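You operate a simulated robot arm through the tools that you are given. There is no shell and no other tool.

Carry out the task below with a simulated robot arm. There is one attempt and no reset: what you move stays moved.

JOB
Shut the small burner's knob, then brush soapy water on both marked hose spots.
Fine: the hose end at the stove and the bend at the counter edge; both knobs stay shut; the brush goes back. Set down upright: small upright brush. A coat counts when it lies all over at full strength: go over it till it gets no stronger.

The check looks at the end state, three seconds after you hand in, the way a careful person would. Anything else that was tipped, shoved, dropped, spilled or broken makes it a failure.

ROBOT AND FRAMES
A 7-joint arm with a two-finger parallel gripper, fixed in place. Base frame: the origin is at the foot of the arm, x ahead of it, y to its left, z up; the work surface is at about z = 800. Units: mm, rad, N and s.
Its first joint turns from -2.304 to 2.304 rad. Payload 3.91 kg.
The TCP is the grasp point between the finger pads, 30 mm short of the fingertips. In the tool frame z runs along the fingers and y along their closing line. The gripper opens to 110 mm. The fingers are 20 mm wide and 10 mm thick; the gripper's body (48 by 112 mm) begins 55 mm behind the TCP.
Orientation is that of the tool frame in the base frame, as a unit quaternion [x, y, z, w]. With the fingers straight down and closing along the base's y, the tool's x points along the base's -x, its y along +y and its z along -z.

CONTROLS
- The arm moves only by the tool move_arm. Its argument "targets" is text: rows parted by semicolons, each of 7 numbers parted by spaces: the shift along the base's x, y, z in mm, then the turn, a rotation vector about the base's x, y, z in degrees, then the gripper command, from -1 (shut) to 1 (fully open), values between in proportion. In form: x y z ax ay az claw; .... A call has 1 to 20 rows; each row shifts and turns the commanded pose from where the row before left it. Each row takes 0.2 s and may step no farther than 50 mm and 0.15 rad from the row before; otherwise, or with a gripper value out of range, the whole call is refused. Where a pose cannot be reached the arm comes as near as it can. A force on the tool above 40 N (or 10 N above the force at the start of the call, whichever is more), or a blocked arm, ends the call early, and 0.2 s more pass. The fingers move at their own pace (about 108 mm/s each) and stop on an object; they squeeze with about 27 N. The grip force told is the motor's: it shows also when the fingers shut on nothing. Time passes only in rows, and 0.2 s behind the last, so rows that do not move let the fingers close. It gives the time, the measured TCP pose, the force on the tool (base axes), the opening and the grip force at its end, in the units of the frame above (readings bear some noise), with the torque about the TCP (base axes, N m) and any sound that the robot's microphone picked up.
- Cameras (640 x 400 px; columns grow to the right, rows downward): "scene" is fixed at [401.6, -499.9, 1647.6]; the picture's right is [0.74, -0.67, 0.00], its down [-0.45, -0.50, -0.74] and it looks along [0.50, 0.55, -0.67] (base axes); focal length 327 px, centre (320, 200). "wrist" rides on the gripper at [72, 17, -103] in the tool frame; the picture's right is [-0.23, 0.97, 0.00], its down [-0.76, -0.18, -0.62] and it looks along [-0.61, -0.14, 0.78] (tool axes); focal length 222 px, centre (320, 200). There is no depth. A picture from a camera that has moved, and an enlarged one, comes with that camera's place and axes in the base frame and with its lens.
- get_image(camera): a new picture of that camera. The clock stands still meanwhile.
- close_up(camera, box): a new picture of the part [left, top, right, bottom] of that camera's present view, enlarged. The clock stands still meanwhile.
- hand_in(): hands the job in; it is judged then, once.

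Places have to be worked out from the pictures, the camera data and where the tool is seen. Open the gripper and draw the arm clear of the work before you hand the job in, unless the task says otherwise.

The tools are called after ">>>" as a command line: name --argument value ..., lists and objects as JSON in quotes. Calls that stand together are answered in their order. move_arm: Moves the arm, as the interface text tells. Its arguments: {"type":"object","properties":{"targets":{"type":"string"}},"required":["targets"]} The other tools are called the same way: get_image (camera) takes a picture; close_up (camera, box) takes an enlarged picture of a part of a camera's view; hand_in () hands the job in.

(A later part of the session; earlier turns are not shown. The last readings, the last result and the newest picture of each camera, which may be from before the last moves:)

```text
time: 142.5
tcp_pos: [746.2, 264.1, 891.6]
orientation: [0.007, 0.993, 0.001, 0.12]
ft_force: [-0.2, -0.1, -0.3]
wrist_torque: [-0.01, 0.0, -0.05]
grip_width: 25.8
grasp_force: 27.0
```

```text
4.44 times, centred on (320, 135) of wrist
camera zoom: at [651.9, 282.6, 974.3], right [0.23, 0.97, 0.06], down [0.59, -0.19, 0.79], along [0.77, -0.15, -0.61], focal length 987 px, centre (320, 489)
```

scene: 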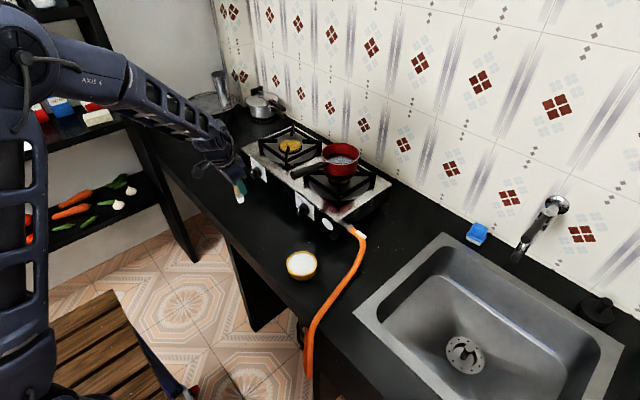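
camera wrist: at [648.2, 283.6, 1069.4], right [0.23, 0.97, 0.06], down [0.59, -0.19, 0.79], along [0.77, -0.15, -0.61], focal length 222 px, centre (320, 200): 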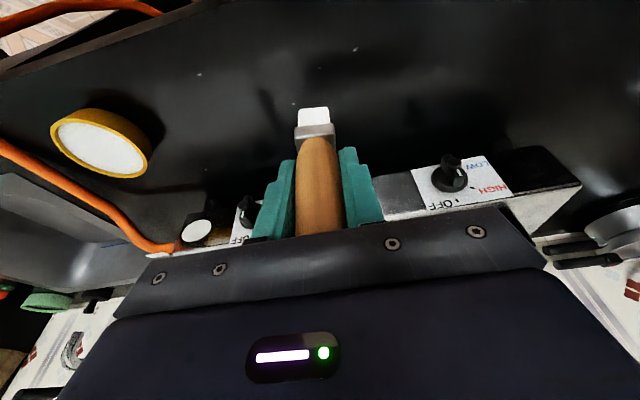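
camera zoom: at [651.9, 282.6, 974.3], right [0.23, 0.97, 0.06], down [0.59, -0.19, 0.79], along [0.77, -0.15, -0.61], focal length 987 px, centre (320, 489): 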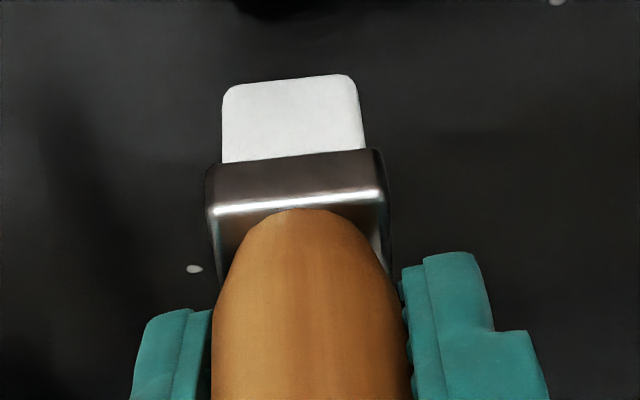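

Tip is about 15 mm above the counter. Lowering further in small steps until contact.

>>> move_arm --targets "0 0 -5 0 0 0 -1;0 0 -4 0 0 0 -1;0 0 0 0 0 0 -1"

>>> move_arm --targets "0 0 -2 0 0 0 -1;0 0 0 0 0 0 -1"

>>> move_arm --targets "0 0 -2 0 0 0 -1;0 0 0 0 0 0 -1"

>>> close_up --camera "scene" --box '[225, 185, 275, 235]'

```text
time: 143.3
tcp_pos: [748.0, 264.3, 882.9]
orientation: [0.007, 0.993, -0.001, 0.121]
ft_force: [-0.6, 0.2, -0.3]
wrist_torque: [-0.03, 0.02, 0.01]
grip_width: 26.1
grasp_force: 26.8
```

```text
time: 143.9
tcp_pos: [747.0, 264.0, 880.6]
orientation: [0.007, 0.993, 0.0, 0.121]
ft_force: [-0.8, 0.1, -0.6]
wrist_torque: [0.03, 0.02, 0.01]
grip_width: 26.0
grasp_force: 27.3
```

```text
time: 144.5
tcp_pos: [747.6, 263.4, 879.1]
orientation: [0.006, 0.993, 0.0, 0.122]
ft_force: [0.2, 0.1, -1.2]
wrist_torque: [-0.02, 0.02, 0.01]
grip_width: 26.2
grasp_force: 27.2
```

```text
8.00 times, centred on (250, 210) of scene
camera zoom: at [401.6, -499.9, 1647.6], right [0.74, -0.67, 0.0], down [-0.45, -0.5, -0.74], along [0.5, 0.55, -0.67], focal length 2613 px, centre (880, 120)
```

zoom: 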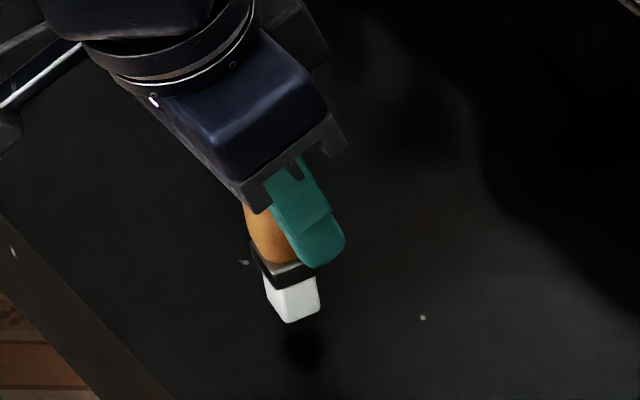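

The gap is still ~9 mm by the scene view. Continuing down in 2 mm steps.

>>> move_arm --targets "0 0 -2 0 0 0 -1;0 0 -2 0 0 0 -1;0 0 0 0 0 0 -1"

>>> move_arm --targets "0 0 -2 0 0 0 -1;0 0 0 0 0 0 -1"

>>> move_arm --targets "0 0 -1.5 0 0 0 -1;0 0 0 0 0 0 -1"

>>> close_up --camera "scene" --box '[225, 185, 275, 235]'

```text
time: 145.3
tcp_pos: [745.4, 263.7, 876.0]
orientation: [0.006, 0.993, 0.0, 0.121]
ft_force: [0.3, -0.6, -0.5]
wrist_torque: [0.01, 0.0, -0.03]
grip_width: 26.1
grasp_force: 27.1
```

```text
time: 145.9
tcp_pos: [747.2, 261.9, 875.0]
orientation: [0.007, 0.993, 0.0, 0.122]
ft_force: [0.1, 0.5, -0.5]
wrist_torque: [0.02, 0.01, -0.01]
grip_width: 25.9
grasp_force: 27.2
```

```text
time: 146.5
tcp_pos: [747.7, 263.3, 872.9]
orientation: [0.007, 0.993, 0.0, 0.121]
ft_force: [0.2, 0.0, 0.0]
wrist_torque: [0.0, 0.03, -0.04]
grip_width: 26.2
grasp_force: 27.2
```

```text
8.00 times, centred on (250, 210) of scene
camera zoom: at [401.6, -499.9, 1647.6], right [0.74, -0.67, 0.0], down [-0.45, -0.5, -0.74], along [0.5, 0.55, -0.67], focal length 2613 px, centre (880, 120)
```

zoom: 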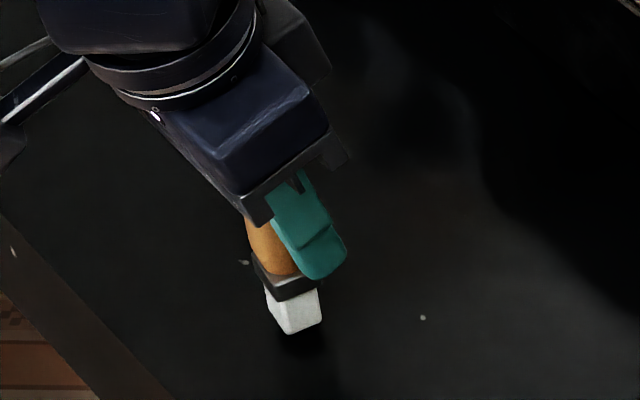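

Almost down (≈2–3 mm left). Finishing with 1 mm steps.

>>> move_arm --targets "0 0 -1 0 0 0 -1;0 0 0 0 0 0 -1"

>>> move_arm --targets "0 0 -1 0 0 0 -1;0 0 0 0 0 0 -1"

>>> move_arm --targets "0 0 -1 0 0 0 -1;0 0 0 0 0 0 -1"

>>> close_up --camera "scene" --box '[225, 185, 275, 235]'

```text
time: 147.1
tcp_pos: [745.6, 263.6, 873.0]
orientation: [0.007, 0.993, 0.001, 0.121]
ft_force: [-0.2, -1.1, -1.0]
wrist_torque: [0.01, -0.01, 0.04]
grip_width: 26.0
grasp_force: 27.4
```

```text
time: 147.7
tcp_pos: [745.9, 263.8, 871.9]
orientation: [0.006, 0.993, 0.0, 0.121]
ft_force: [0.4, -0.2, -1.1]
wrist_torque: [0.0, -0.01, 0.01]
grip_width: 25.9
grasp_force: 27.1
```

```text
time: 148.3
tcp_pos: [746.5, 264.3, 870.9]
orientation: [0.007, 0.993, 0.0, 0.122]
ft_force: [-0.3, 0.7, 0.0]
wrist_torque: [0.02, -0.02, 0.03]
grip_width: 26.3
grasp_force: 26.3
```

```text
8.00 times, centred on (250, 210) of scene
camera zoom: at [401.6, -499.9, 1647.6], right [0.74, -0.67, 0.0], down [-0.45, -0.5, -0.74], along [0.5, 0.55, -0.67], focal length 2613 px, centre (880, 120)
```

zoom: 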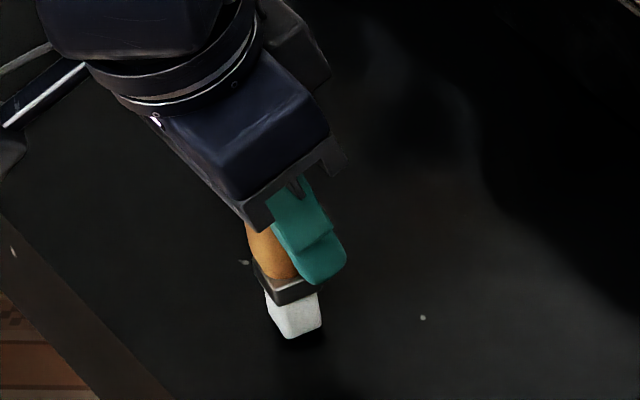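

Nearly touching; a few more 1 mm steps.

>>> move_arm --targets "0 0 -1 0 0 0 -1;0 0 0 0 0 0 -1"

>>> move_arm --targets "0 0 -1 0 0 0 -1;0 0 0 0 0 0 -1"

>>> move_arm --targets "0 0 -1 0 0 0 -1;0 0 0 0 0 0 -1"

>>> close_up --camera "scene" --box '[225, 185, 275, 235]'

```text
time: 148.9
tcp_pos: [745.8, 264.2, 869.3]
orientation: [0.006, 0.993, 0.0, 0.121]
ft_force: [0.0, 0.0, -0.3]
wrist_torque: [-0.01, 0.01, 0.0]
grip_width: 26.1
grasp_force: 26.9
```

```text
time: 149.5
tcp_pos: [746.5, 265.0, 868.4]
orientation: [0.007, 0.993, 0.001, 0.122]
ft_force: [0.4, -0.3, -1.4]
wrist_torque: [-0.03, -0.04, -0.02]
grip_width: 26.3
grasp_force: 27.3
```

```text
time: 150.1
tcp_pos: [744.8, 263.2, 867.6]
orientation: [0.007, 0.993, 0.0, 0.121]
ft_force: [0.9, 0.7, 0.8]
wrist_torque: [0.04, 0.03, -0.02]
grip_width: 26.2
grasp_force: 27.1
```

```text
8.00 times, centred on (250, 210) of scene
camera zoom: at [401.6, -499.9, 1647.6], right [0.74, -0.67, 0.0], down [-0.45, -0.5, -0.74], along [0.5, 0.55, -0.67], focal length 2613 px, centre (880, 120)
```

zoom: 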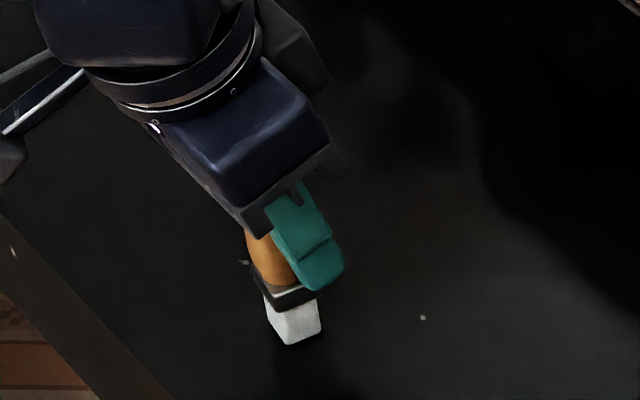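

Contact is imminent (0.8 N). One more millimetre.

>>> move_arm --targets "0 0 -1 0 0 0 -1;0 0 0 0 0 0 -1"

>>> move_arm --targets "0 0 -1 0 0 0 -1;0 0 0 0 0 0 -1"

```text
time: 150.7
tcp_pos: [745.7, 264.0, 868.0]
orientation: [0.007, 0.993, 0.0, 0.121]
ft_force: [-5.4, -1.4, 23.9]
wrist_torque: [-0.07, 0.27, -0.04]
grip_width: 26.2
grasp_force: 27.1
```

```text
time: 151.3
tcp_pos: [746.4, 265.1, 866.4]
orientation: [0.007, 0.993, 0.0, 0.121]
ft_force: [-0.2, -0.9, 26.5]
wrist_torque: [-0.11, -0.08, -0.03]
grip_width: 26.2
grasp_force: 26.8
```

Firm contact now (≈25 N) and the sideways load vanished, so the base is flat on the counter. Easing off 1.5 mm and opening the fingers.

>>> move_arm --targets "0 0 1.5 0 0 0 -1;0 0 0 0 0 0 -1;0 0 0 0 0 0 -0.48;0 0 0 0 0 0 -0.4;0 0 0 0 0 0 -0.2;0 0 0 0 0 0 0.1;0 0 0 0 0 0 0.1"

>>> close_up --camera "wrist" --box '[250, 60, 390, 200]'

>>> close_up --camera "scene" --box '[225, 185, 275, 235]'

```text
time: 152.9
tcp_pos: [745.7, 264.2, 865.4]
orientation: [0.007, 0.993, 0.0, 0.121]
ft_force: [0.2, -0.2, -0.2]
wrist_torque: [-0.01, 0.01, -0.01]
grip_width: 60.4
grasp_force: 0.1
```

```text
2.86 times, centred on (320, 130) of wrist
camera zoom: at [650.8, 282.6, 949.2], right [0.23, 0.97, 0.06], down [0.59, -0.19, 0.79], along [0.77, -0.15, -0.61], focal length 635 px, centre (320, 400)
```

zoom: 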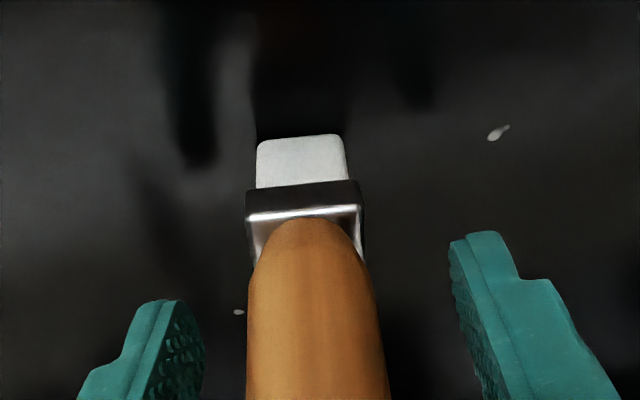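

```text
8.00 times, centred on (250, 210) of scene
camera zoom: at [401.6, -499.9, 1647.6], right [0.74, -0.67, 0.0], down [-0.45, -0.5, -0.74], along [0.5, 0.55, -0.67], focal length 2613 px, centre (880, 120)
```

zoom: 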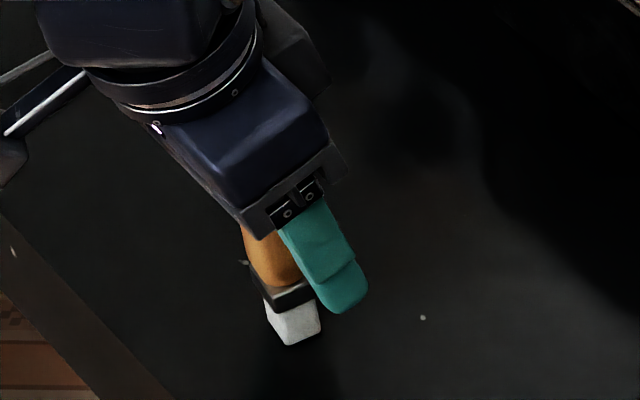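

The brush stands on its own between the open fingers. I'll rise straight up clear of the handle, level the tool, and look at where it stands.

>>> move_arm --targets "0 0 20 0 0 0 0.1;0 0 40 0 0 0 0.1;0 0 40 0 0 0 0.1;0 0 20 0 7 0 0.1;0 0 0 0 7 0 0.1;0 0 0 0 0 0 0.1"

>>> close_up --camera "wrist" --box '[240, 40, 400, 200]'

>>> close_up --camera "scene" --box '[225, 185, 275, 235]'

```text
time: 154.3
tcp_pos: [748.4, 263.8, 987.5]
orientation: [0.006, 1.0, -0.002, -0.001]
ft_force: [0.2, 1.1, 0.2]
wrist_torque: [0.0, 0.0, 0.04]
grip_width: 60.4
grasp_force: 0.1
```

```text
2.50 times, centred on (320, 120) of wrist
camera zoom: at [676.5, 281.8, 1089.4], right [0.24, 0.97, 0.0], down [0.76, -0.19, 0.62], along [0.6, -0.15, -0.78], focal length 555 px, centre (320, 400)
```

zoom: 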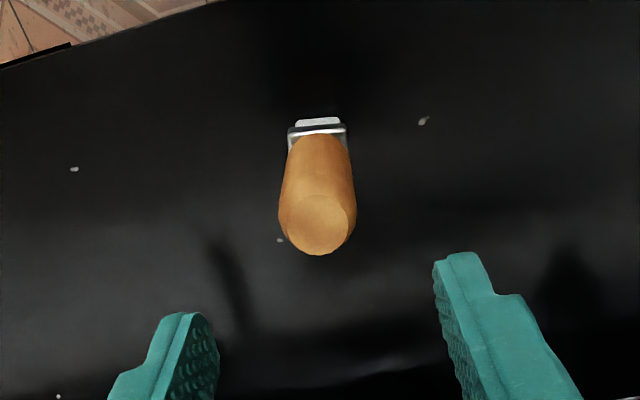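

```text
8.00 times, centred on (250, 210) of scene
camera zoom: at [401.6, -499.9, 1647.6], right [0.74, -0.67, 0.0], down [-0.45, -0.5, -0.74], along [0.5, 0.55, -0.67], focal length 2613 px, centre (880, 120)
```

zoom: 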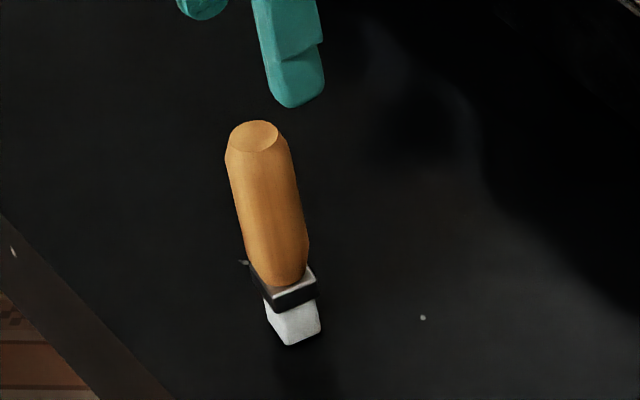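

The brush stands upright at x ≈ 743.5, y ≈ 264, about 6–8 mm nearer the base than originally (I'll correct that at the end). Regrasping it centred, at TCP z ≈ 874.

>>> move_arm --targets "-5 0.2 -20 0 0 0 0.1;0 0 -30 0 0 0 0.1;0 0 -30 0 0 0 0.1;0 0 -20 0 0 0 0.1;0 0 -13 0 0 0 0.1;0 0 0 0 0 0 0.1"

>>> close_up --camera "wrist" --box '[240, 40, 400, 200]'

```text
time: 155.7
tcp_pos: [740.8, 263.5, 875.3]
orientation: [0.008, 1.0, -0.002, 0.0]
ft_force: [0.1, 0.7, -0.2]
wrist_torque: [-0.01, 0.03, 0.03]
grip_width: 60.3
grasp_force: 0.1
```

```text
2.50 times, centred on (320, 120) of wrist
camera zoom: at [668.7, 281.6, 977.7], right [0.24, 0.97, 0.0], down [0.76, -0.19, 0.62], along [0.6, -0.15, -0.78], focal length 555 px, centre (320, 400)
```

zoom: 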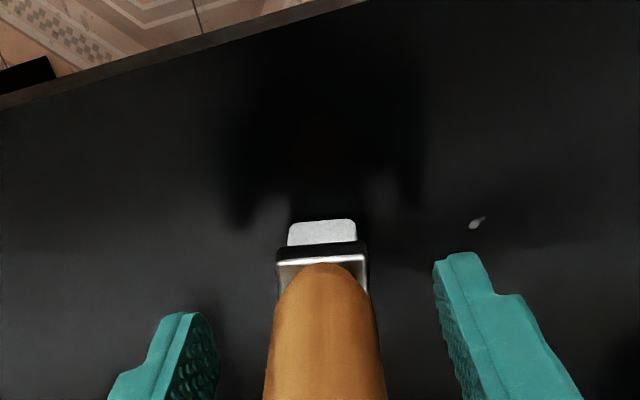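

The handle is ~3 mm beyond the gripper axis; I'll shift +3 mm in x and close.

>>> move_arm --targets "3 0.5 0 0 0 0 0.1;0 0 0 0 0 0 -0.3;0 0 0 0 0 0 -0.6;0 0 0 0 0 0 -1;0 0 0 0 0 0 -1"

>>> close_up --camera "wrist" --box '[240, 40, 400, 200]'

```text
time: 156.9
tcp_pos: [744.7, 265.3, 873.7]
orientation: [0.006, 1.0, -0.001, -0.001]
ft_force: [0.5, 0.2, 0.4]
wrist_torque: [0.02, 0.02, 0.0]
grip_width: 26.2
grasp_force: 26.7
```

```text
2.50 times, centred on (320, 120) of wrist
camera zoom: at [672.1, 282.7, 977.1], right [0.24, 0.97, 0.0], down [0.76, -0.19, 0.62], along [0.6, -0.15, -0.78], focal length 555 px, centre (320, 400)
```

zoom: 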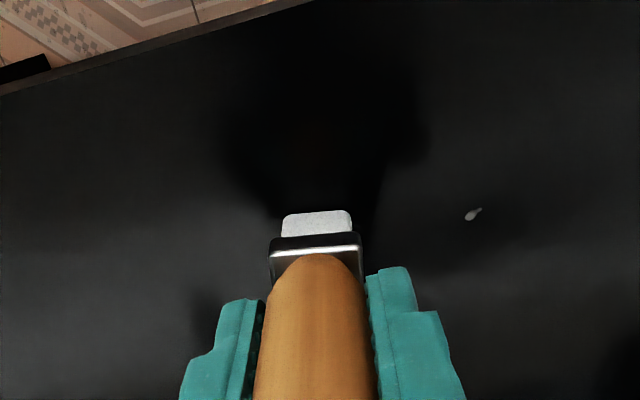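

Held again with tips 73.7 mm below TCP. Lifting and carrying it to the bowl for a firm dip.

>>> move_arm --targets "0 0 20 0 0 0 -1;0 0 40 0 0 0 -1;0 0 30 0 0 0 -1;3 -40 0 0 0 0 -1;3 -40 0 0 0 0 -1;3 -40 0 0 0 0 -1;3 -40 0 0 0 0 -1;3 -40 0 0 0 0 -1;3 -40 0 0 0 0 -1;2 -36 0 0 0 0 -1;0 0 -30 0 0 0 -1;0 0 -15 0 0 0 -1;0 0 0 0 0 0 -1"

>>> close_up --camera "wrist" --box '[240, 40, 400, 200]'

>>> get_image --camera "scene"

```text
time: 159.7
tcp_pos: [765.4, -12.7, 919.2]
orientation: [0.006, 1.0, -0.001, -0.001]
ft_force: [0.1, -0.4, -1.0]
wrist_torque: [-0.01, -0.02, 0.03]
grip_width: 26.1
grasp_force: 26.4
```

```text
2.50 times, centred on (320, 120) of wrist
camera zoom: at [692.4, 6.1, 1021.5], right [0.24, 0.97, 0.0], down [0.76, -0.19, 0.62], along [0.6, -0.15, -0.78], focal length 555 px, centre (320, 400)
```

zoom: 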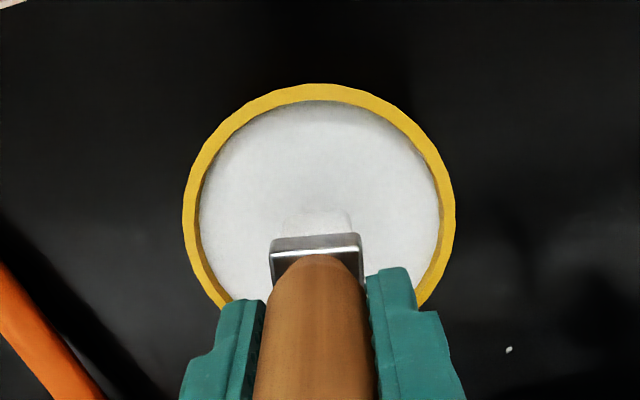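

```text
taken
```

scene: 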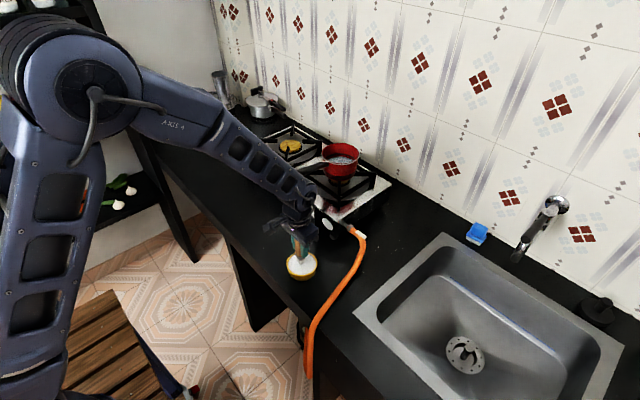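

Well centred over the suds, with a clear scene view. Lowering to contact.

>>> move_arm --targets "0 0 -4 0 0 0 -1;0 0 -3 0 0 0 -1;0 0 0 0 0 0 -1"

>>> move_arm --targets "0 0 -2 0 0 0 -1;0 0 0 0 0 0 -1"

>>> move_arm --targets "0 0 -2 0 0 0 -1;0 0 0 0 0 0 -1"

>>> close_up --camera "scene" --box '[275, 215, 335, 285]'

```text
time: 160.5
tcp_pos: [764.8, -12.3, 911.3]
orientation: [0.008, 1.0, -0.002, -0.001]
ft_force: [0.0, -0.2, -0.2]
wrist_torque: [0.0, 0.01, -0.02]
grip_width: 26.1
grasp_force: 26.7
```

```text
time: 161.1
tcp_pos: [766.0, -12.7, 909.5]
orientation: [0.007, 1.0, -0.001, -0.001]
ft_force: [-0.8, 0.4, -0.6]
wrist_torque: [0.02, -0.02, 0.03]
grip_width: 26.3
grasp_force: 27.0
```

```text
time: 161.7
tcp_pos: [764.8, -12.0, 908.0]
orientation: [0.006, 1.0, -0.001, 0.001]
ft_force: [-1.1, -2.8, 13.4]
wrist_torque: [-0.21, 0.09, -0.01]
grip_width: 26.2
grasp_force: 26.6
```

```text
5.71 times, centred on (305, 250) of scene
camera zoom: at [401.6, -499.9, 1647.6], right [0.74, -0.67, 0.0], down [-0.45, -0.5, -0.74], along [0.5, 0.55, -0.67], focal length 1866 px, centre (406, -86)
```

zoom: 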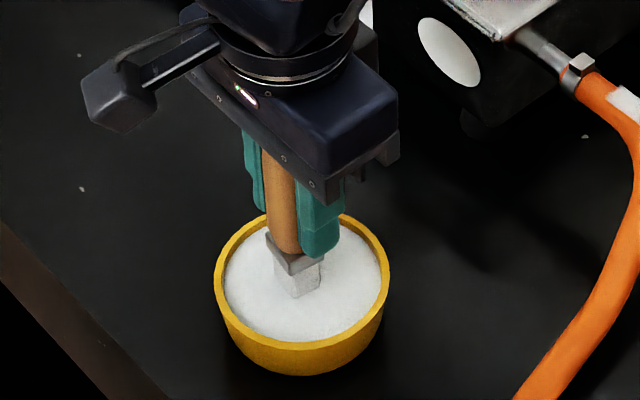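

Contact at TCP 908 (13 N), suds surface ≈ z 834.5. A short stir in contact, then lift out.

>>> move_arm --targets "0 0 0 0 0 0 -1;3 0 0 0 0 0 -1;0 3 0 0 0 0 -1;-3 0 0 0 0 0 -1;0 -3 0 0 0 0 -1;0 0 0 0 0 0 -1;0 0 3 0 0 0 -1;0 0 20 0 0 0 -1;0 0 30 0 0 0 -1;0 0 0 0 0 0 -1"

>>> close_up --camera "scene" --box '[275, 205, 335, 285]'

>>> close_up --camera "wrist" --box '[240, 40, 400, 200]'

```text
time: 163.9
tcp_pos: [765.3, -12.0, 960.5]
orientation: [0.008, 1.0, -0.001, -0.002]
ft_force: [-0.1, -0.3, -0.8]
wrist_torque: [-0.02, 0.0, 0.0]
grip_width: 26.2
grasp_force: 26.7
```

```text
5.00 times, centred on (305, 245) of scene
camera zoom: at [401.6, -499.9, 1647.6], right [0.74, -0.67, 0.0], down [-0.45, -0.5, -0.74], along [0.5, 0.55, -0.67], focal length 1633 px, centre (395, -25)
```

zoom: 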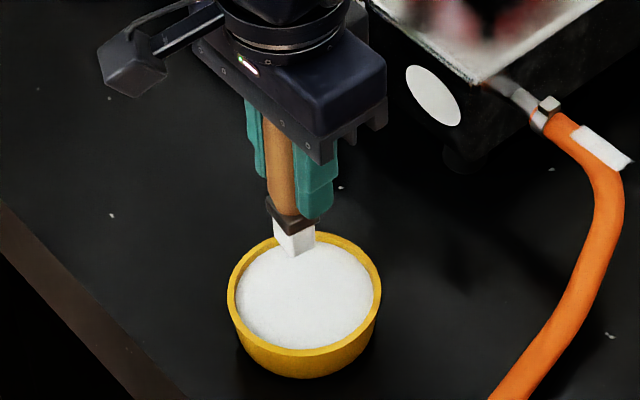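

```text
2.50 times, centred on (320, 120) of wrist
camera zoom: at [692.4, 6.5, 1062.3], right [0.24, 0.97, 0.0], down [0.76, -0.19, 0.62], along [0.6, -0.15, -0.78], focal length 555 px, centre (320, 400)
```

zoom: 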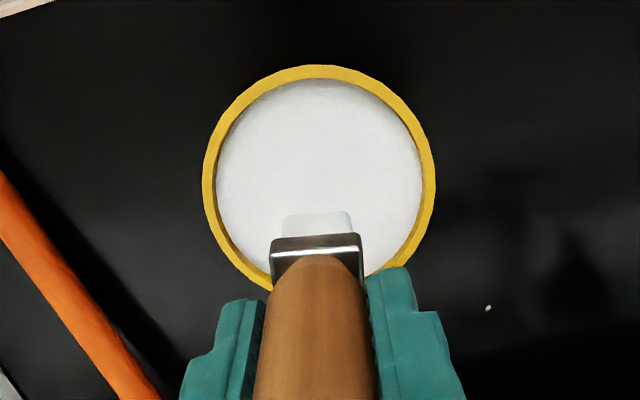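

The bowl hasn't moved. Moving to the bend again, now with a fresh, straight, loaded brush.

>>> move_arm --targets "-12 -38 0 0 0 0 -1;-14 -38 0 0 0 0 -1;-14 -38 0 0 0 0 -1;-14 -39 0 0 0 0 -1;-14 0 -20 0 0 0 -1;0 0 -30 0 0 0 -1;0 0 -12 0 0 0 -1;0 0 0 0 0 0 -1"

>>> get_image --camera "scene"

>>> close_up --camera "scene" --box '[280, 260, 360, 350]'

>>> close_up --camera "wrist" --box '[240, 20, 400, 180]'

```text
time: 165.7
tcp_pos: [698.1, -165.8, 898.0]
orientation: [0.007, 1.0, -0.002, -0.002]
ft_force: [-0.7, -0.7, -0.5]
wrist_torque: [0.04, -0.01, 0.05]
grip_width: 26.2
grasp_force: 27.1
```

```text
taken
```

scene: 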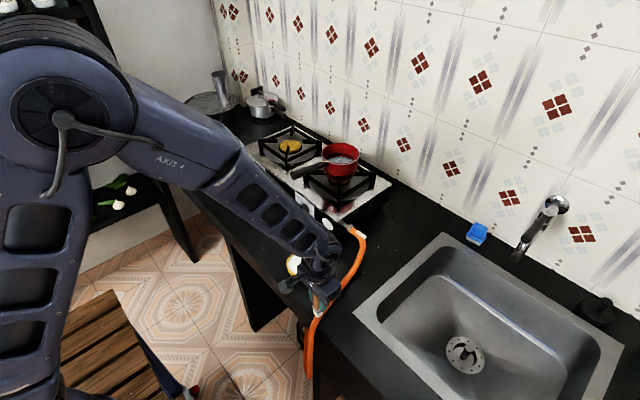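

```text
4.44 times, centred on (320, 305) of scene
camera zoom: at [401.6, -499.9, 1647.6], right [0.74, -0.67, 0.0], down [-0.45, -0.5, -0.74], along [0.5, 0.55, -0.67], focal length 1452 px, centre (320, -267)
```

zoom: 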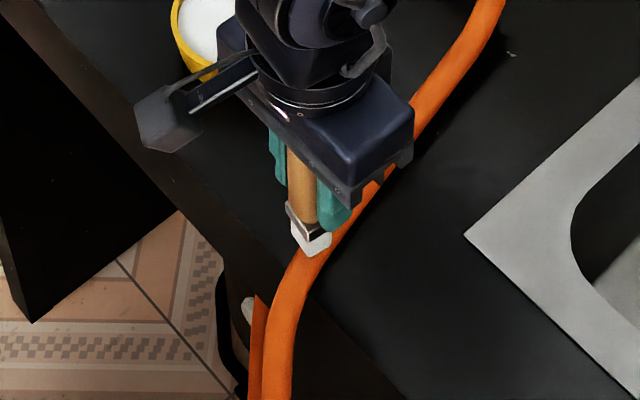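

```text
2.50 times, centred on (320, 100) of wrist
camera zoom: at [626.1, -146.4, 1001.6], right [0.24, 0.97, 0.0], down [0.76, -0.19, 0.62], along [0.6, -0.15, -0.78], focal length 555 px, centre (320, 450)
```

zoom: 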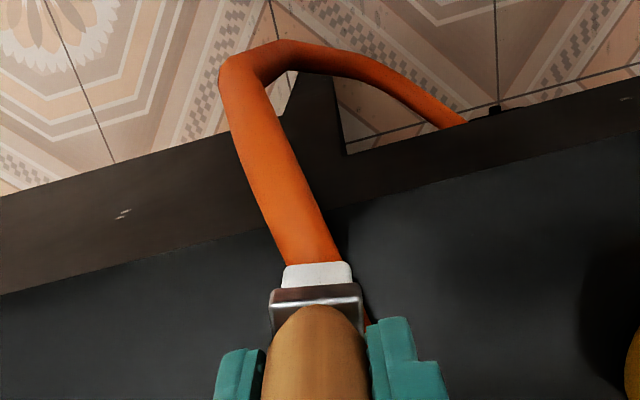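

Now the scene camera sees the brush right over the bend. Lowering to light contact.

>>> move_arm --targets "-2 0 -3 0 0 0 -1;0 0 0 0 0 0 -1"

>>> move_arm --targets "0 0 -1.5 0 0 0 -1;0 0 0 0 0 0 -1"

>>> move_arm --targets "0 0 -1.2 0 0 0 -1;0 0 0 0 0 0 -1"

```text
time: 166.3
tcp_pos: [696.8, -164.5, 896.6]
orientation: [0.007, 1.0, -0.001, -0.002]
ft_force: [-0.4, -0.1, -0.5]
wrist_torque: [-0.01, -0.01, -0.02]
grip_width: 25.8
grasp_force: 26.8
```

```text
time: 166.9
tcp_pos: [695.1, -165.0, 894.4]
orientation: [0.007, 1.0, -0.001, -0.001]
ft_force: [0.1, -0.7, -1.1]
wrist_torque: [-0.02, -0.01, -0.02]
grip_width: 26.3
grasp_force: 26.5
```

```text
time: 167.5
tcp_pos: [694.7, -164.6, 893.4]
orientation: [0.007, 1.0, -0.001, -0.001]
ft_force: [-0.5, 0.9, -0.5]
wrist_torque: [0.01, 0.01, 0.01]
grip_width: 26.0
grasp_force: 27.0
```

>>> move_arm --targets "0 0 -1.2 0 0 0 -1;0 0 0 0 0 0 -1"

>>> move_arm --targets "0 0 -1.2 0 0 0 -1;0 0 0 0 0 0 -1"

>>> move_arm --targets "0 0 -1.2 0 0 0 -1;0 0 0 0 0 0 -1"

```text
time: 168.1
tcp_pos: [694.6, -164.9, 892.4]
orientation: [0.007, 1.0, -0.001, -0.001]
ft_force: [-0.1, -0.8, -0.4]
wrist_torque: [0.02, -0.02, 0.04]
grip_width: 26.1
grasp_force: 27.3
```

```text
time: 168.7
tcp_pos: [694.3, -165.2, 891.6]
orientation: [0.006, 1.0, -0.001, 0.0]
ft_force: [0.0, -0.5, -1.3]
wrist_torque: [0.01, 0.02, 0.01]
grip_width: 26.3
grasp_force: 27.0
```

```text
time: 169.3
tcp_pos: [693.9, -164.6, 891.3]
orientation: [0.007, 1.0, -0.001, -0.001]
ft_force: [1.3, 1.9, 3.0]
wrist_torque: [0.1, -0.12, -0.01]
grip_width: 25.7
grasp_force: 27.0
```

Light contact (3 N) at TCP 891. Stroking outward and back a few times at this height, then checking both views.

>>> move_arm --targets "0 0 -0.4 0 0 0 -1;-5 -0.7 0 0 0 0 -1;-5 -0.7 0 0 0 0 -1;-5 -0.7 0 0 0 0 -1;5 0.7 0 0 0 0 -1;5 0.7 0 0 0 0 -1;5 0.7 0 0 0 0 -1;-5 -0.7 0 0 0 0 -1;-5 -0.7 0 0 0 0 -1;-5 -0.7 0 0 0 0 -1;0 0 0 0 0 0 -1"

>>> close_up --camera "scene" --box '[280, 270, 350, 340]'

>>> close_up --camera "wrist" --box '[240, 20, 400, 180]'

```text
time: 171.7
tcp_pos: [678.0, -168.3, 889.0]
orientation: [0.006, 1.0, -0.001, 0.0]
ft_force: [0.7, 0.9, -0.2]
wrist_torque: [0.01, -0.03, 0.0]
grip_width: 25.9
grasp_force: 27.3
```

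```text
5.71 times, centred on (315, 305) of scene
camera zoom: at [401.6, -499.9, 1647.6], right [0.74, -0.67, 0.0], down [-0.45, -0.5, -0.74], along [0.5, 0.55, -0.67], focal length 1866 px, centre (349, -400)
```

zoom: 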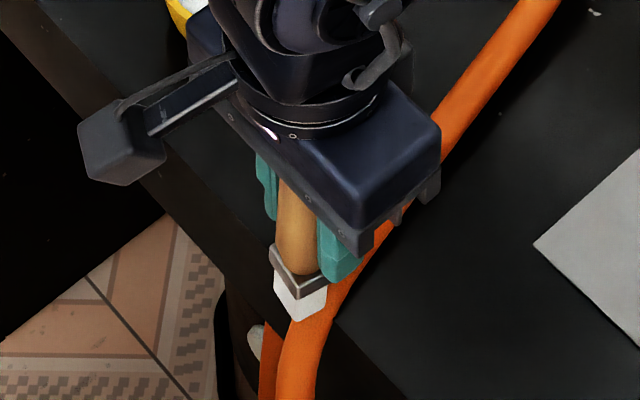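

```text
2.50 times, centred on (320, 100) of wrist
camera zoom: at [607.1, -149.6, 992.7], right [0.24, 0.97, 0.0], down [0.76, -0.19, 0.62], along [0.6, -0.15, -0.78], focal length 555 px, centre (320, 450)
```

zoom: 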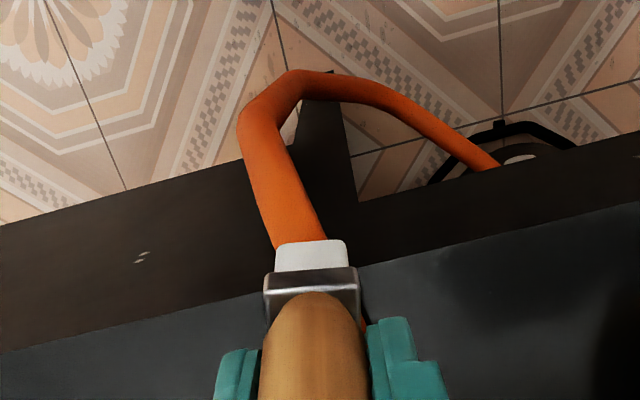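

No coat, and dragging inwards tips the brush in the grip (≈6°), so inward strokes in contact are out. The one surface I haven't met squarely is the outer sloping face of the bend. I'll lift, pitch the tool about 56° so the bristles face that slope head-on, and view.

>>> move_arm --targets "0 0 20 0 0 0 -1;0 0 30 0 0 0 -1;-11 -0.6 0 0 -8 0 -1;-11 -0.6 0 0 -8 0 -1;-11 -0.6 0 0 -8 0 -1;-11 -0.6 0 0 -8 0 -1;-11 -0.6 -5 0 -8 0 -1;-11 -0.6 -5 0 -8 0 -1;-11 -0.6 -5 0 -8 0 -1;0 0 0 0 0 0 -1"

>>> get_image --camera "wrist"

>>> get_image --camera "scene"

```text
time: 173.9
tcp_pos: [678.4, -193.1, 930.5]
orientation: [0.006, 0.883, 0.002, 0.469]
ft_force: [0.1, 0.9, 0.6]
wrist_torque: [0.0, -0.02, -0.01]
grip_width: 26.2
grasp_force: 27.4
out of reach, approached as far as the arm can: row 7, 8, 9
```

```text
taken
camera wrist: at [552.2, -174.4, 927.3], right [0.14, 0.97, 0.2], down [-0.09, -0.19, 0.98], along [0.99, -0.15, 0.06], focal length 222 px, centre (320, 200)
```

wrist: 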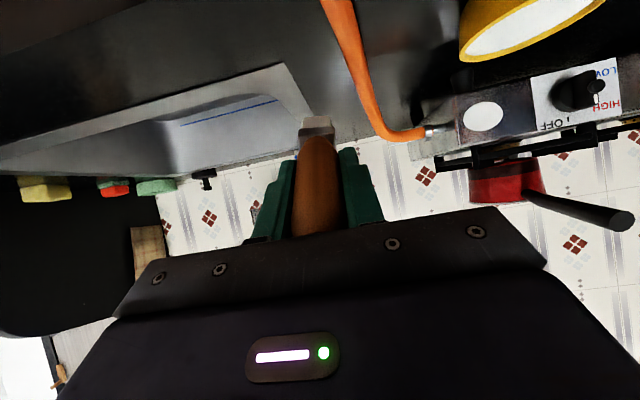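

```text
taken
```

scene: 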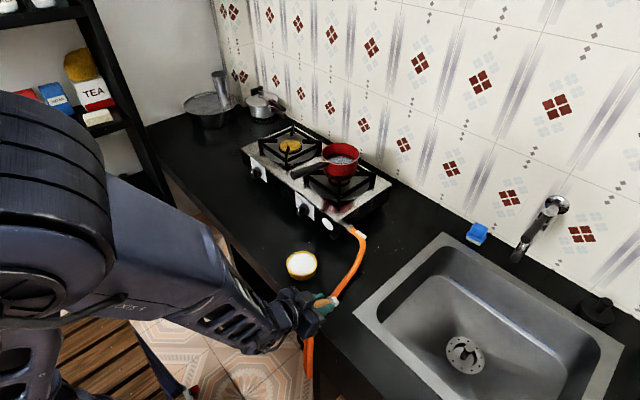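

At this pitch the arm cannot come far enough back, so the spot must be meant for a brush pointing down. I'll scan the whole hose closely in the scene view for any faint coat I may have missed.

>>> close_up --camera "scene" --box '[298, 305, 328, 345]'

>>> close_up --camera "scene" --box '[318, 255, 368, 305]'

>>> close_up --camera "scene" --box '[290, 330, 330, 390]'

>>> close_up --camera "wrist" --box '[300, 0, 440, 150]'

```text
10.00 times, centred on (313, 325) of scene
camera zoom: at [401.6, -499.9, 1647.6], right [0.74, -0.67, 0.0], down [-0.45, -0.5, -0.74], along [0.5, 0.55, -0.67], focal length 3266 px, centre (390, -1050)
```

zoom: 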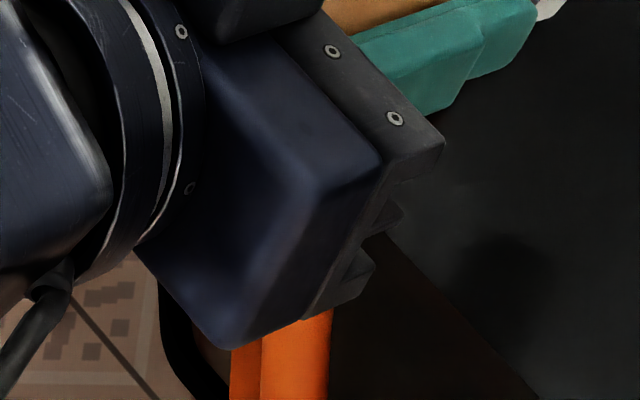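

```text
8.00 times, centred on (343, 280) of scene
camera zoom: at [401.6, -499.9, 1647.6], right [0.74, -0.67, 0.0], down [-0.45, -0.5, -0.74], along [0.5, 0.55, -0.67], focal length 2613 px, centre (136, -440)
```

zoom: 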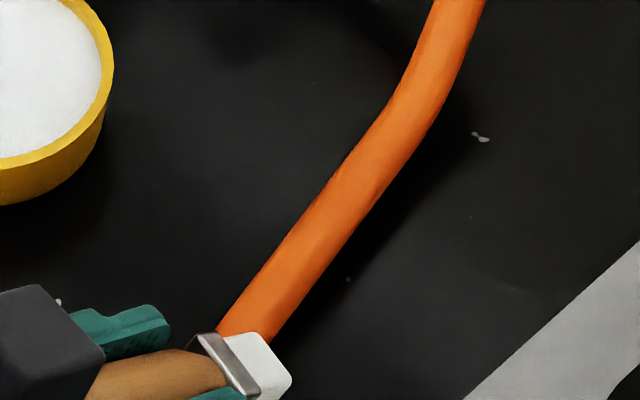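

```text
6.67 times, centred on (310, 360) of scene
camera zoom: at [401.6, -499.9, 1647.6], right [0.74, -0.67, 0.0], down [-0.45, -0.5, -0.74], along [0.5, 0.55, -0.67], focal length 2178 px, centre (387, -867)
```

zoom: 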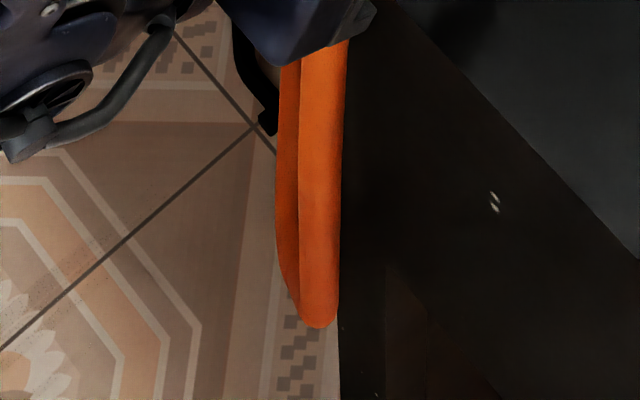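

```text
2.67 times, centred on (370, 75) of wrist
camera zoom: at [552.2, -174.4, 927.3], right [0.14, 0.97, 0.2], down [-0.09, -0.19, 0.98], along [0.99, -0.15, 0.06], focal length 592 px, centre (187, 533)
```

zoom: 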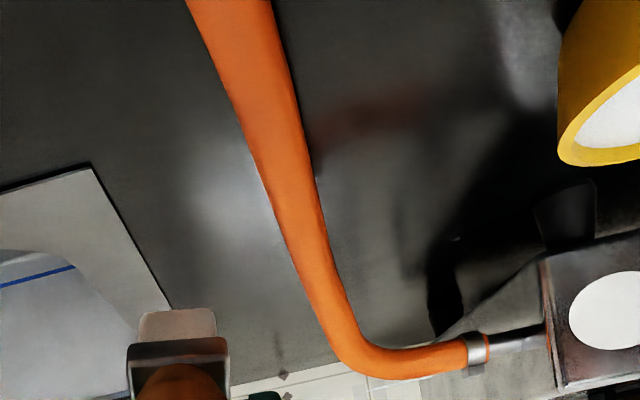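

No sign of a second coat. I'll return the tool to pointing down and drag outward (which also straightens the brush) along the stretch further inland that I haven't covered, starting around x ≈ 800.

>>> move_arm --targets "0 2 20 0 8 0 -1;10 3 10 0 8 0 -1;15 4 0 0 8 0 -1;18 5 0 0 8 0 -1;20 6 0 0 8 0 -1;20 8 0 0 8 0 -1;20 8 0 0 8 0 -1;15 10 0 0 0 0 -1;0 0 0 0 0 0 -1"

>>> get_image --camera "wrist"

>>> get_image --camera "scene"

```text
time: 175.9
tcp_pos: [795.8, -146.7, 959.4]
orientation: [0.008, 1.0, 0.0, -0.003]
ft_force: [-0.6, 0.3, -1.1]
wrist_torque: [0.02, -0.05, 0.0]
grip_width: 26.0
grasp_force: 27.2
```

```text
taken
camera wrist: at [723.7, -128.3, 1061.9], right [0.24, 0.97, 0.0], down [0.76, -0.19, 0.62], along [0.6, -0.15, -0.78], focal length 222 px, centre (320, 200)
```

wrist: 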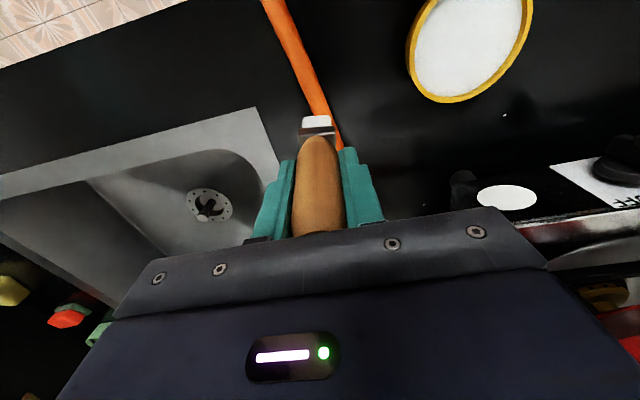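

```text
taken
```

scene: 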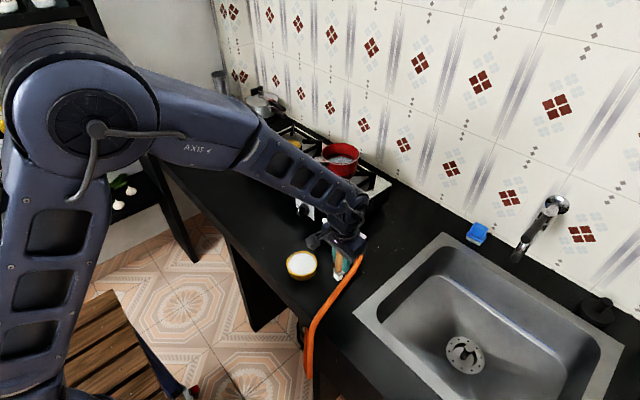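

Vertical again above the inland stretch. Zooming and then lowering.

>>> close_up --camera "scene" --box '[300, 220, 390, 330]'

>>> move_arm --targets "0 3 -25 0 0 0 -1;0 0 -15 0 0 0 -1;0 0 0 0 0 0 -1"

>>> move_arm --targets "0 0 -5 0 0 0 -1;0 0 0 0 0 0 -1"

>>> close_up --camera "wrist" --box '[240, 20, 400, 180]'

>>> close_up --camera "scene" --box '[310, 230, 370, 310]'

```text
3.64 times, centred on (345, 275) of scene
camera zoom: at [401.6, -499.9, 1647.6], right [0.74, -0.67, 0.0], down [-0.45, -0.5, -0.74], along [0.5, 0.55, -0.67], focal length 1188 px, centre (229, -73)
```

zoom: 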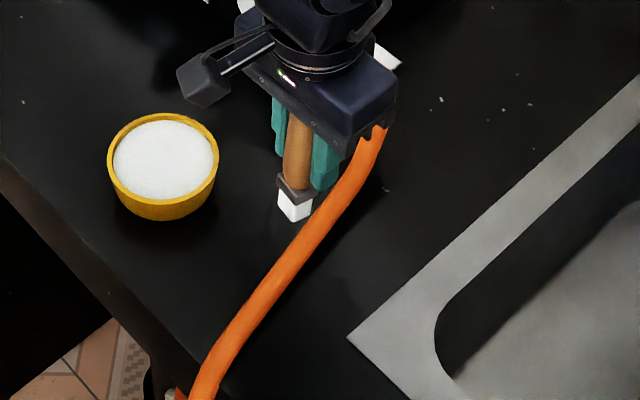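

```text
time: 176.7
tcp_pos: [794.8, -142.1, 918.2]
orientation: [0.007, 1.0, -0.001, 0.0]
ft_force: [0.6, 0.0, -1.2]
wrist_torque: [0.01, -0.02, 0.0]
grip_width: 26.0
grasp_force: 27.2
```

```text
time: 177.3
tcp_pos: [796.5, -143.1, 912.7]
orientation: [0.008, 1.0, -0.001, 0.0]
ft_force: [-0.5, 0.3, -0.8]
wrist_torque: [0.01, 0.01, -0.01]
grip_width: 26.2
grasp_force: 27.4
```

```text
2.50 times, centred on (320, 100) of wrist
camera zoom: at [723.7, -124.7, 1016.1], right [0.24, 0.97, 0.0], down [0.76, -0.19, 0.62], along [0.6, -0.15, -0.78], focal length 555 px, centre (320, 450)
```

zoom: 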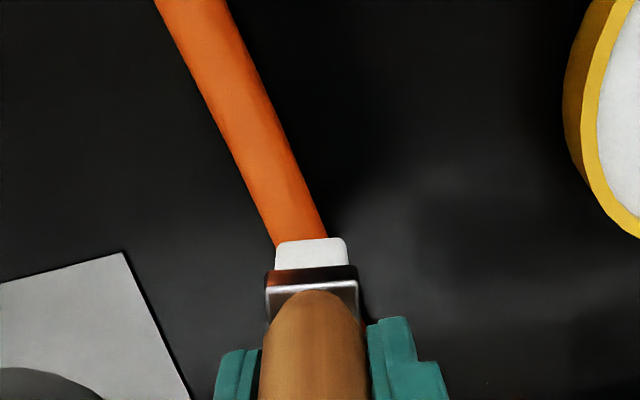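

```text
5.00 times, centred on (340, 270) of scene
camera zoom: at [401.6, -499.9, 1647.6], right [0.74, -0.67, 0.0], down [-0.45, -0.5, -0.74], along [0.5, 0.55, -0.67], focal length 1633 px, centre (220, -150)
```

zoom: 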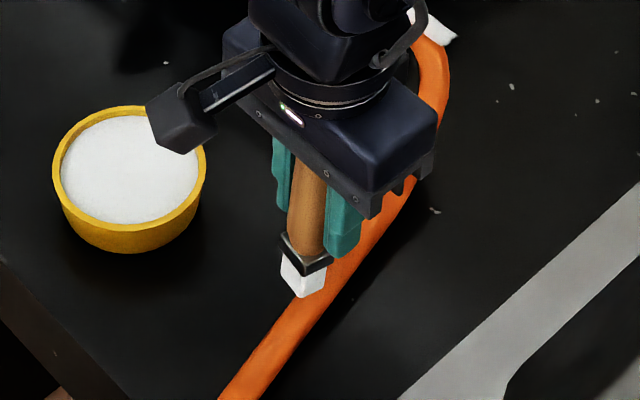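

Nearly on the hose. Lowering in 3 mm steps to find it here.

>>> move_arm --targets "0 0 -3 0 0 0 -1;0 0 0 0 0 0 -1"

>>> move_arm --targets "0 0 -3 0 0 0 -1;0 0 0 0 0 0 -1"

>>> move_arm --targets "0 0 -2 0 0 0 -1;0 0 0 0 0 0 -1"

>>> move_arm --targets "0 0 -2 0 0 0 -1;0 0 0 0 0 0 -1"

```text
time: 177.9
tcp_pos: [795.6, -142.2, 911.7]
orientation: [0.007, 1.0, 0.0, -0.001]
ft_force: [0.6, 0.5, -0.3]
wrist_torque: [0.0, -0.02, -0.01]
grip_width: 26.1
grasp_force: 27.0
```

```text
time: 178.5
tcp_pos: [794.4, -142.5, 907.4]
orientation: [0.007, 1.0, -0.001, -0.001]
ft_force: [-0.3, -0.6, -1.7]
wrist_torque: [0.04, 0.0, -0.01]
grip_width: 25.9
grasp_force: 26.9
```

```text
time: 179.1
tcp_pos: [795.8, -142.9, 904.4]
orientation: [0.007, 1.0, -0.001, -0.001]
ft_force: [-0.2, 0.4, -1.3]
wrist_torque: [0.0, 0.05, 0.0]
grip_width: 26.0
grasp_force: 26.9
```

```text
time: 179.7
tcp_pos: [795.2, -143.4, 902.8]
orientation: [0.007, 1.0, -0.001, -0.001]
ft_force: [-0.2, 0.2, -1.1]
wrist_torque: [0.0, -0.01, -0.01]
grip_width: 26.1
grasp_force: 26.7
```

>>> move_arm --targets "0 0 -2 0 0 0 -1;0 0 0 0 0 0 -1"

>>> move_arm --targets "0 0 -2 0 0 0 -1;0 0 0 0 0 0 -1"

>>> move_arm --targets "0 0 -1.5 0 0 0 -1;0 0 0 0 0 0 -1"

>>> close_up --camera "wrist" --box '[240, 20, 400, 180]'

```text
time: 180.3
tcp_pos: [795.9, -142.0, 900.7]
orientation: [0.007, 1.0, 0.0, -0.001]
ft_force: [0.5, -1.2, -0.9]
wrist_torque: [-0.02, 0.01, 0.0]
grip_width: 26.3
grasp_force: 27.2
```

```text
time: 180.9
tcp_pos: [794.3, -141.7, 899.8]
orientation: [0.006, 1.0, -0.001, -0.001]
ft_force: [-2.1, -0.2, 4.2]
wrist_torque: [-0.04, 0.14, -0.02]
grip_width: 26.0
grasp_force: 27.0
```

```text
time: 181.5
tcp_pos: [794.8, -142.6, 899.1]
orientation: [0.007, 1.0, 0.0, 0.0]
ft_force: [-1.2, 2.2, 21.1]
wrist_torque: [0.01, 0.06, 0.01]
grip_width: 26.5
grasp_force: 27.6
```

```text
2.50 times, centred on (320, 100) of wrist
camera zoom: at [723.3, -124.2, 1001.8], right [0.24, 0.97, 0.0], down [0.76, -0.19, 0.62], along [0.61, -0.15, -0.78], focal length 555 px, centre (320, 450)
```

zoom: 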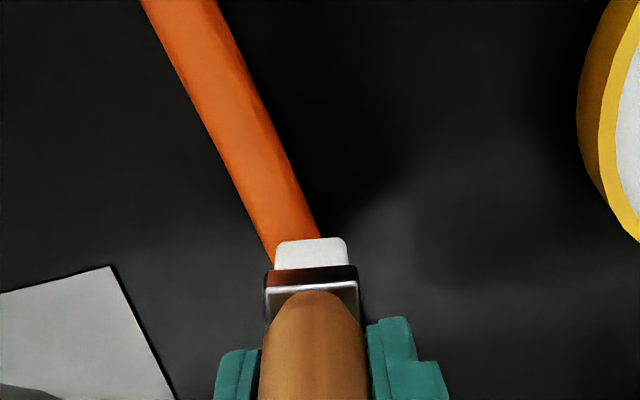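

Contact at TCP ≈ 899.5 (hose top ≈ 826 here). Easing off and dragging outward along the hose, following its gentle fall, then checking the swept stretch.

>>> move_arm --targets "0 0 1.3 0 0 0 -1;-7 -1.3 -0.6 0 0 0 -1;-7 -1.4 -0.6 0 0 0 -1;-7 -1.5 -0.6 0 0 0 -1;-7 -1.6 -0.6 0 0 0 -1;-7 -1.7 -0.6 0 0 0 -1;-7 -1.7 -0.6 0 0 0 -1;0 0 0 0 0 0 -1"

>>> close_up --camera "wrist" --box '[240, 20, 400, 180]'

>>> close_up --camera "scene" --box '[310, 230, 370, 310]'

```text
time: 183.3
tcp_pos: [755.5, -152.5, 894.9]
orientation: [0.007, 1.0, -0.002, -0.001]
ft_force: [-0.1, 0.1, 0.3]
wrist_torque: [0.0, -0.01, -0.03]
grip_width: 26.2
grasp_force: 26.8
```

```text
2.50 times, centred on (320, 100) of wrist
camera zoom: at [681.9, -134.3, 998.4], right [0.24, 0.97, 0.0], down [0.76, -0.19, 0.62], along [0.6, -0.15, -0.78], focal length 555 px, centre (320, 450)
```

zoom: 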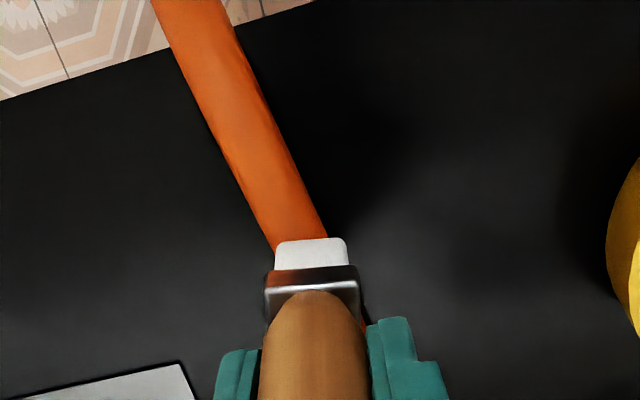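

```text
5.00 times, centred on (340, 270) of scene
camera zoom: at [401.6, -499.9, 1647.6], right [0.74, -0.67, 0.0], down [-0.45, -0.5, -0.74], along [0.5, 0.55, -0.67], focal length 1633 px, centre (220, -150)
```

zoom: 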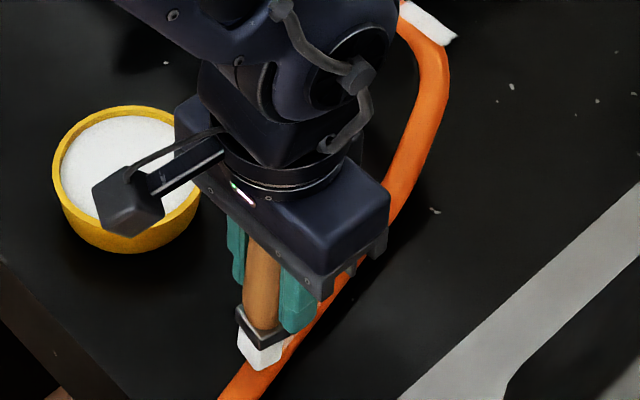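

No contact force at the end, hose falls a bit faster. I'll lower slightly and continue dragging outward to the edge, then lift and look at everything swept.

>>> move_arm --targets "0 0 -1.5 0 0 0 -1;-7 -1.7 -0.4 0 0 0 -1;-7 -1.7 -0.3 0 0 0 -1;-7 -1.5 -0.2 0 0 0 -1;-7 -1.5 -0.2 0 0 0 -1;-7 -1.2 -0.2 0 0 0 -1;-7 -1 0 0 0 0 -1;-7 -1 0 0 0 0 -1;-7 -1 0 0 0 0 -1;-7 -1 0 0 0 0 -1;-7 -1 0 0 0 0 -1;0 0 0 0 0 0 -1"

>>> close_up --camera "scene" --box '[280, 230, 390, 350]'

>>> close_up --camera "wrist" --box '[240, 20, 400, 180]'

```text
time: 185.9
tcp_pos: [683.9, -164.3, 892.9]
orientation: [0.008, 1.0, 0.0, -0.001]
ft_force: [0.9, 0.4, 0.0]
wrist_torque: [-0.01, 0.03, -0.01]
grip_width: 26.1
grasp_force: 26.9
```

```text
3.33 times, centred on (335, 290) of scene
camera zoom: at [401.6, -499.9, 1647.6], right [0.74, -0.67, 0.0], down [-0.45, -0.5, -0.74], along [0.5, 0.55, -0.67], focal length 1089 px, centre (270, -100)
```

zoom: 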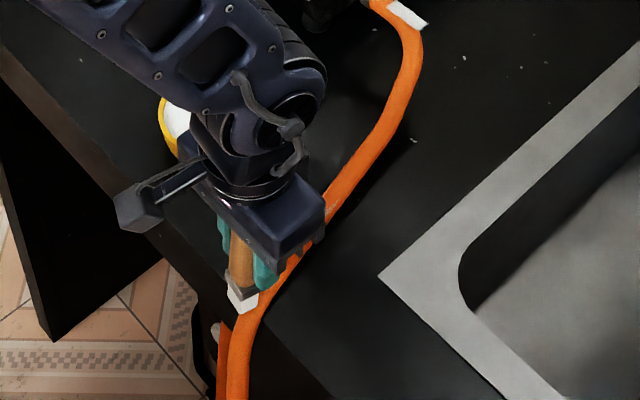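

```text
2.50 times, centred on (320, 100) of wrist
camera zoom: at [611.1, -146.8, 995.4], right [0.24, 0.97, 0.0], down [0.76, -0.19, 0.62], along [0.6, -0.15, -0.78], focal length 555 px, centre (320, 450)
```

zoom: 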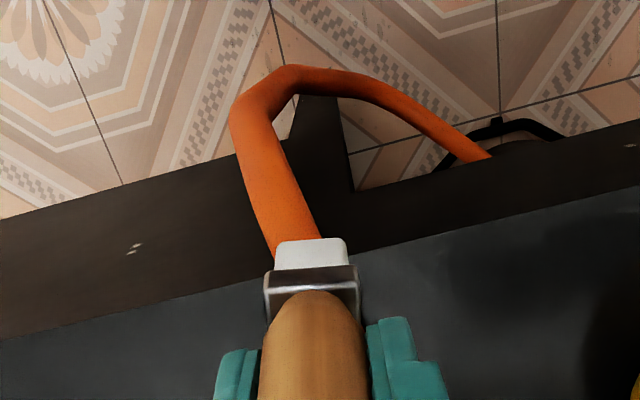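

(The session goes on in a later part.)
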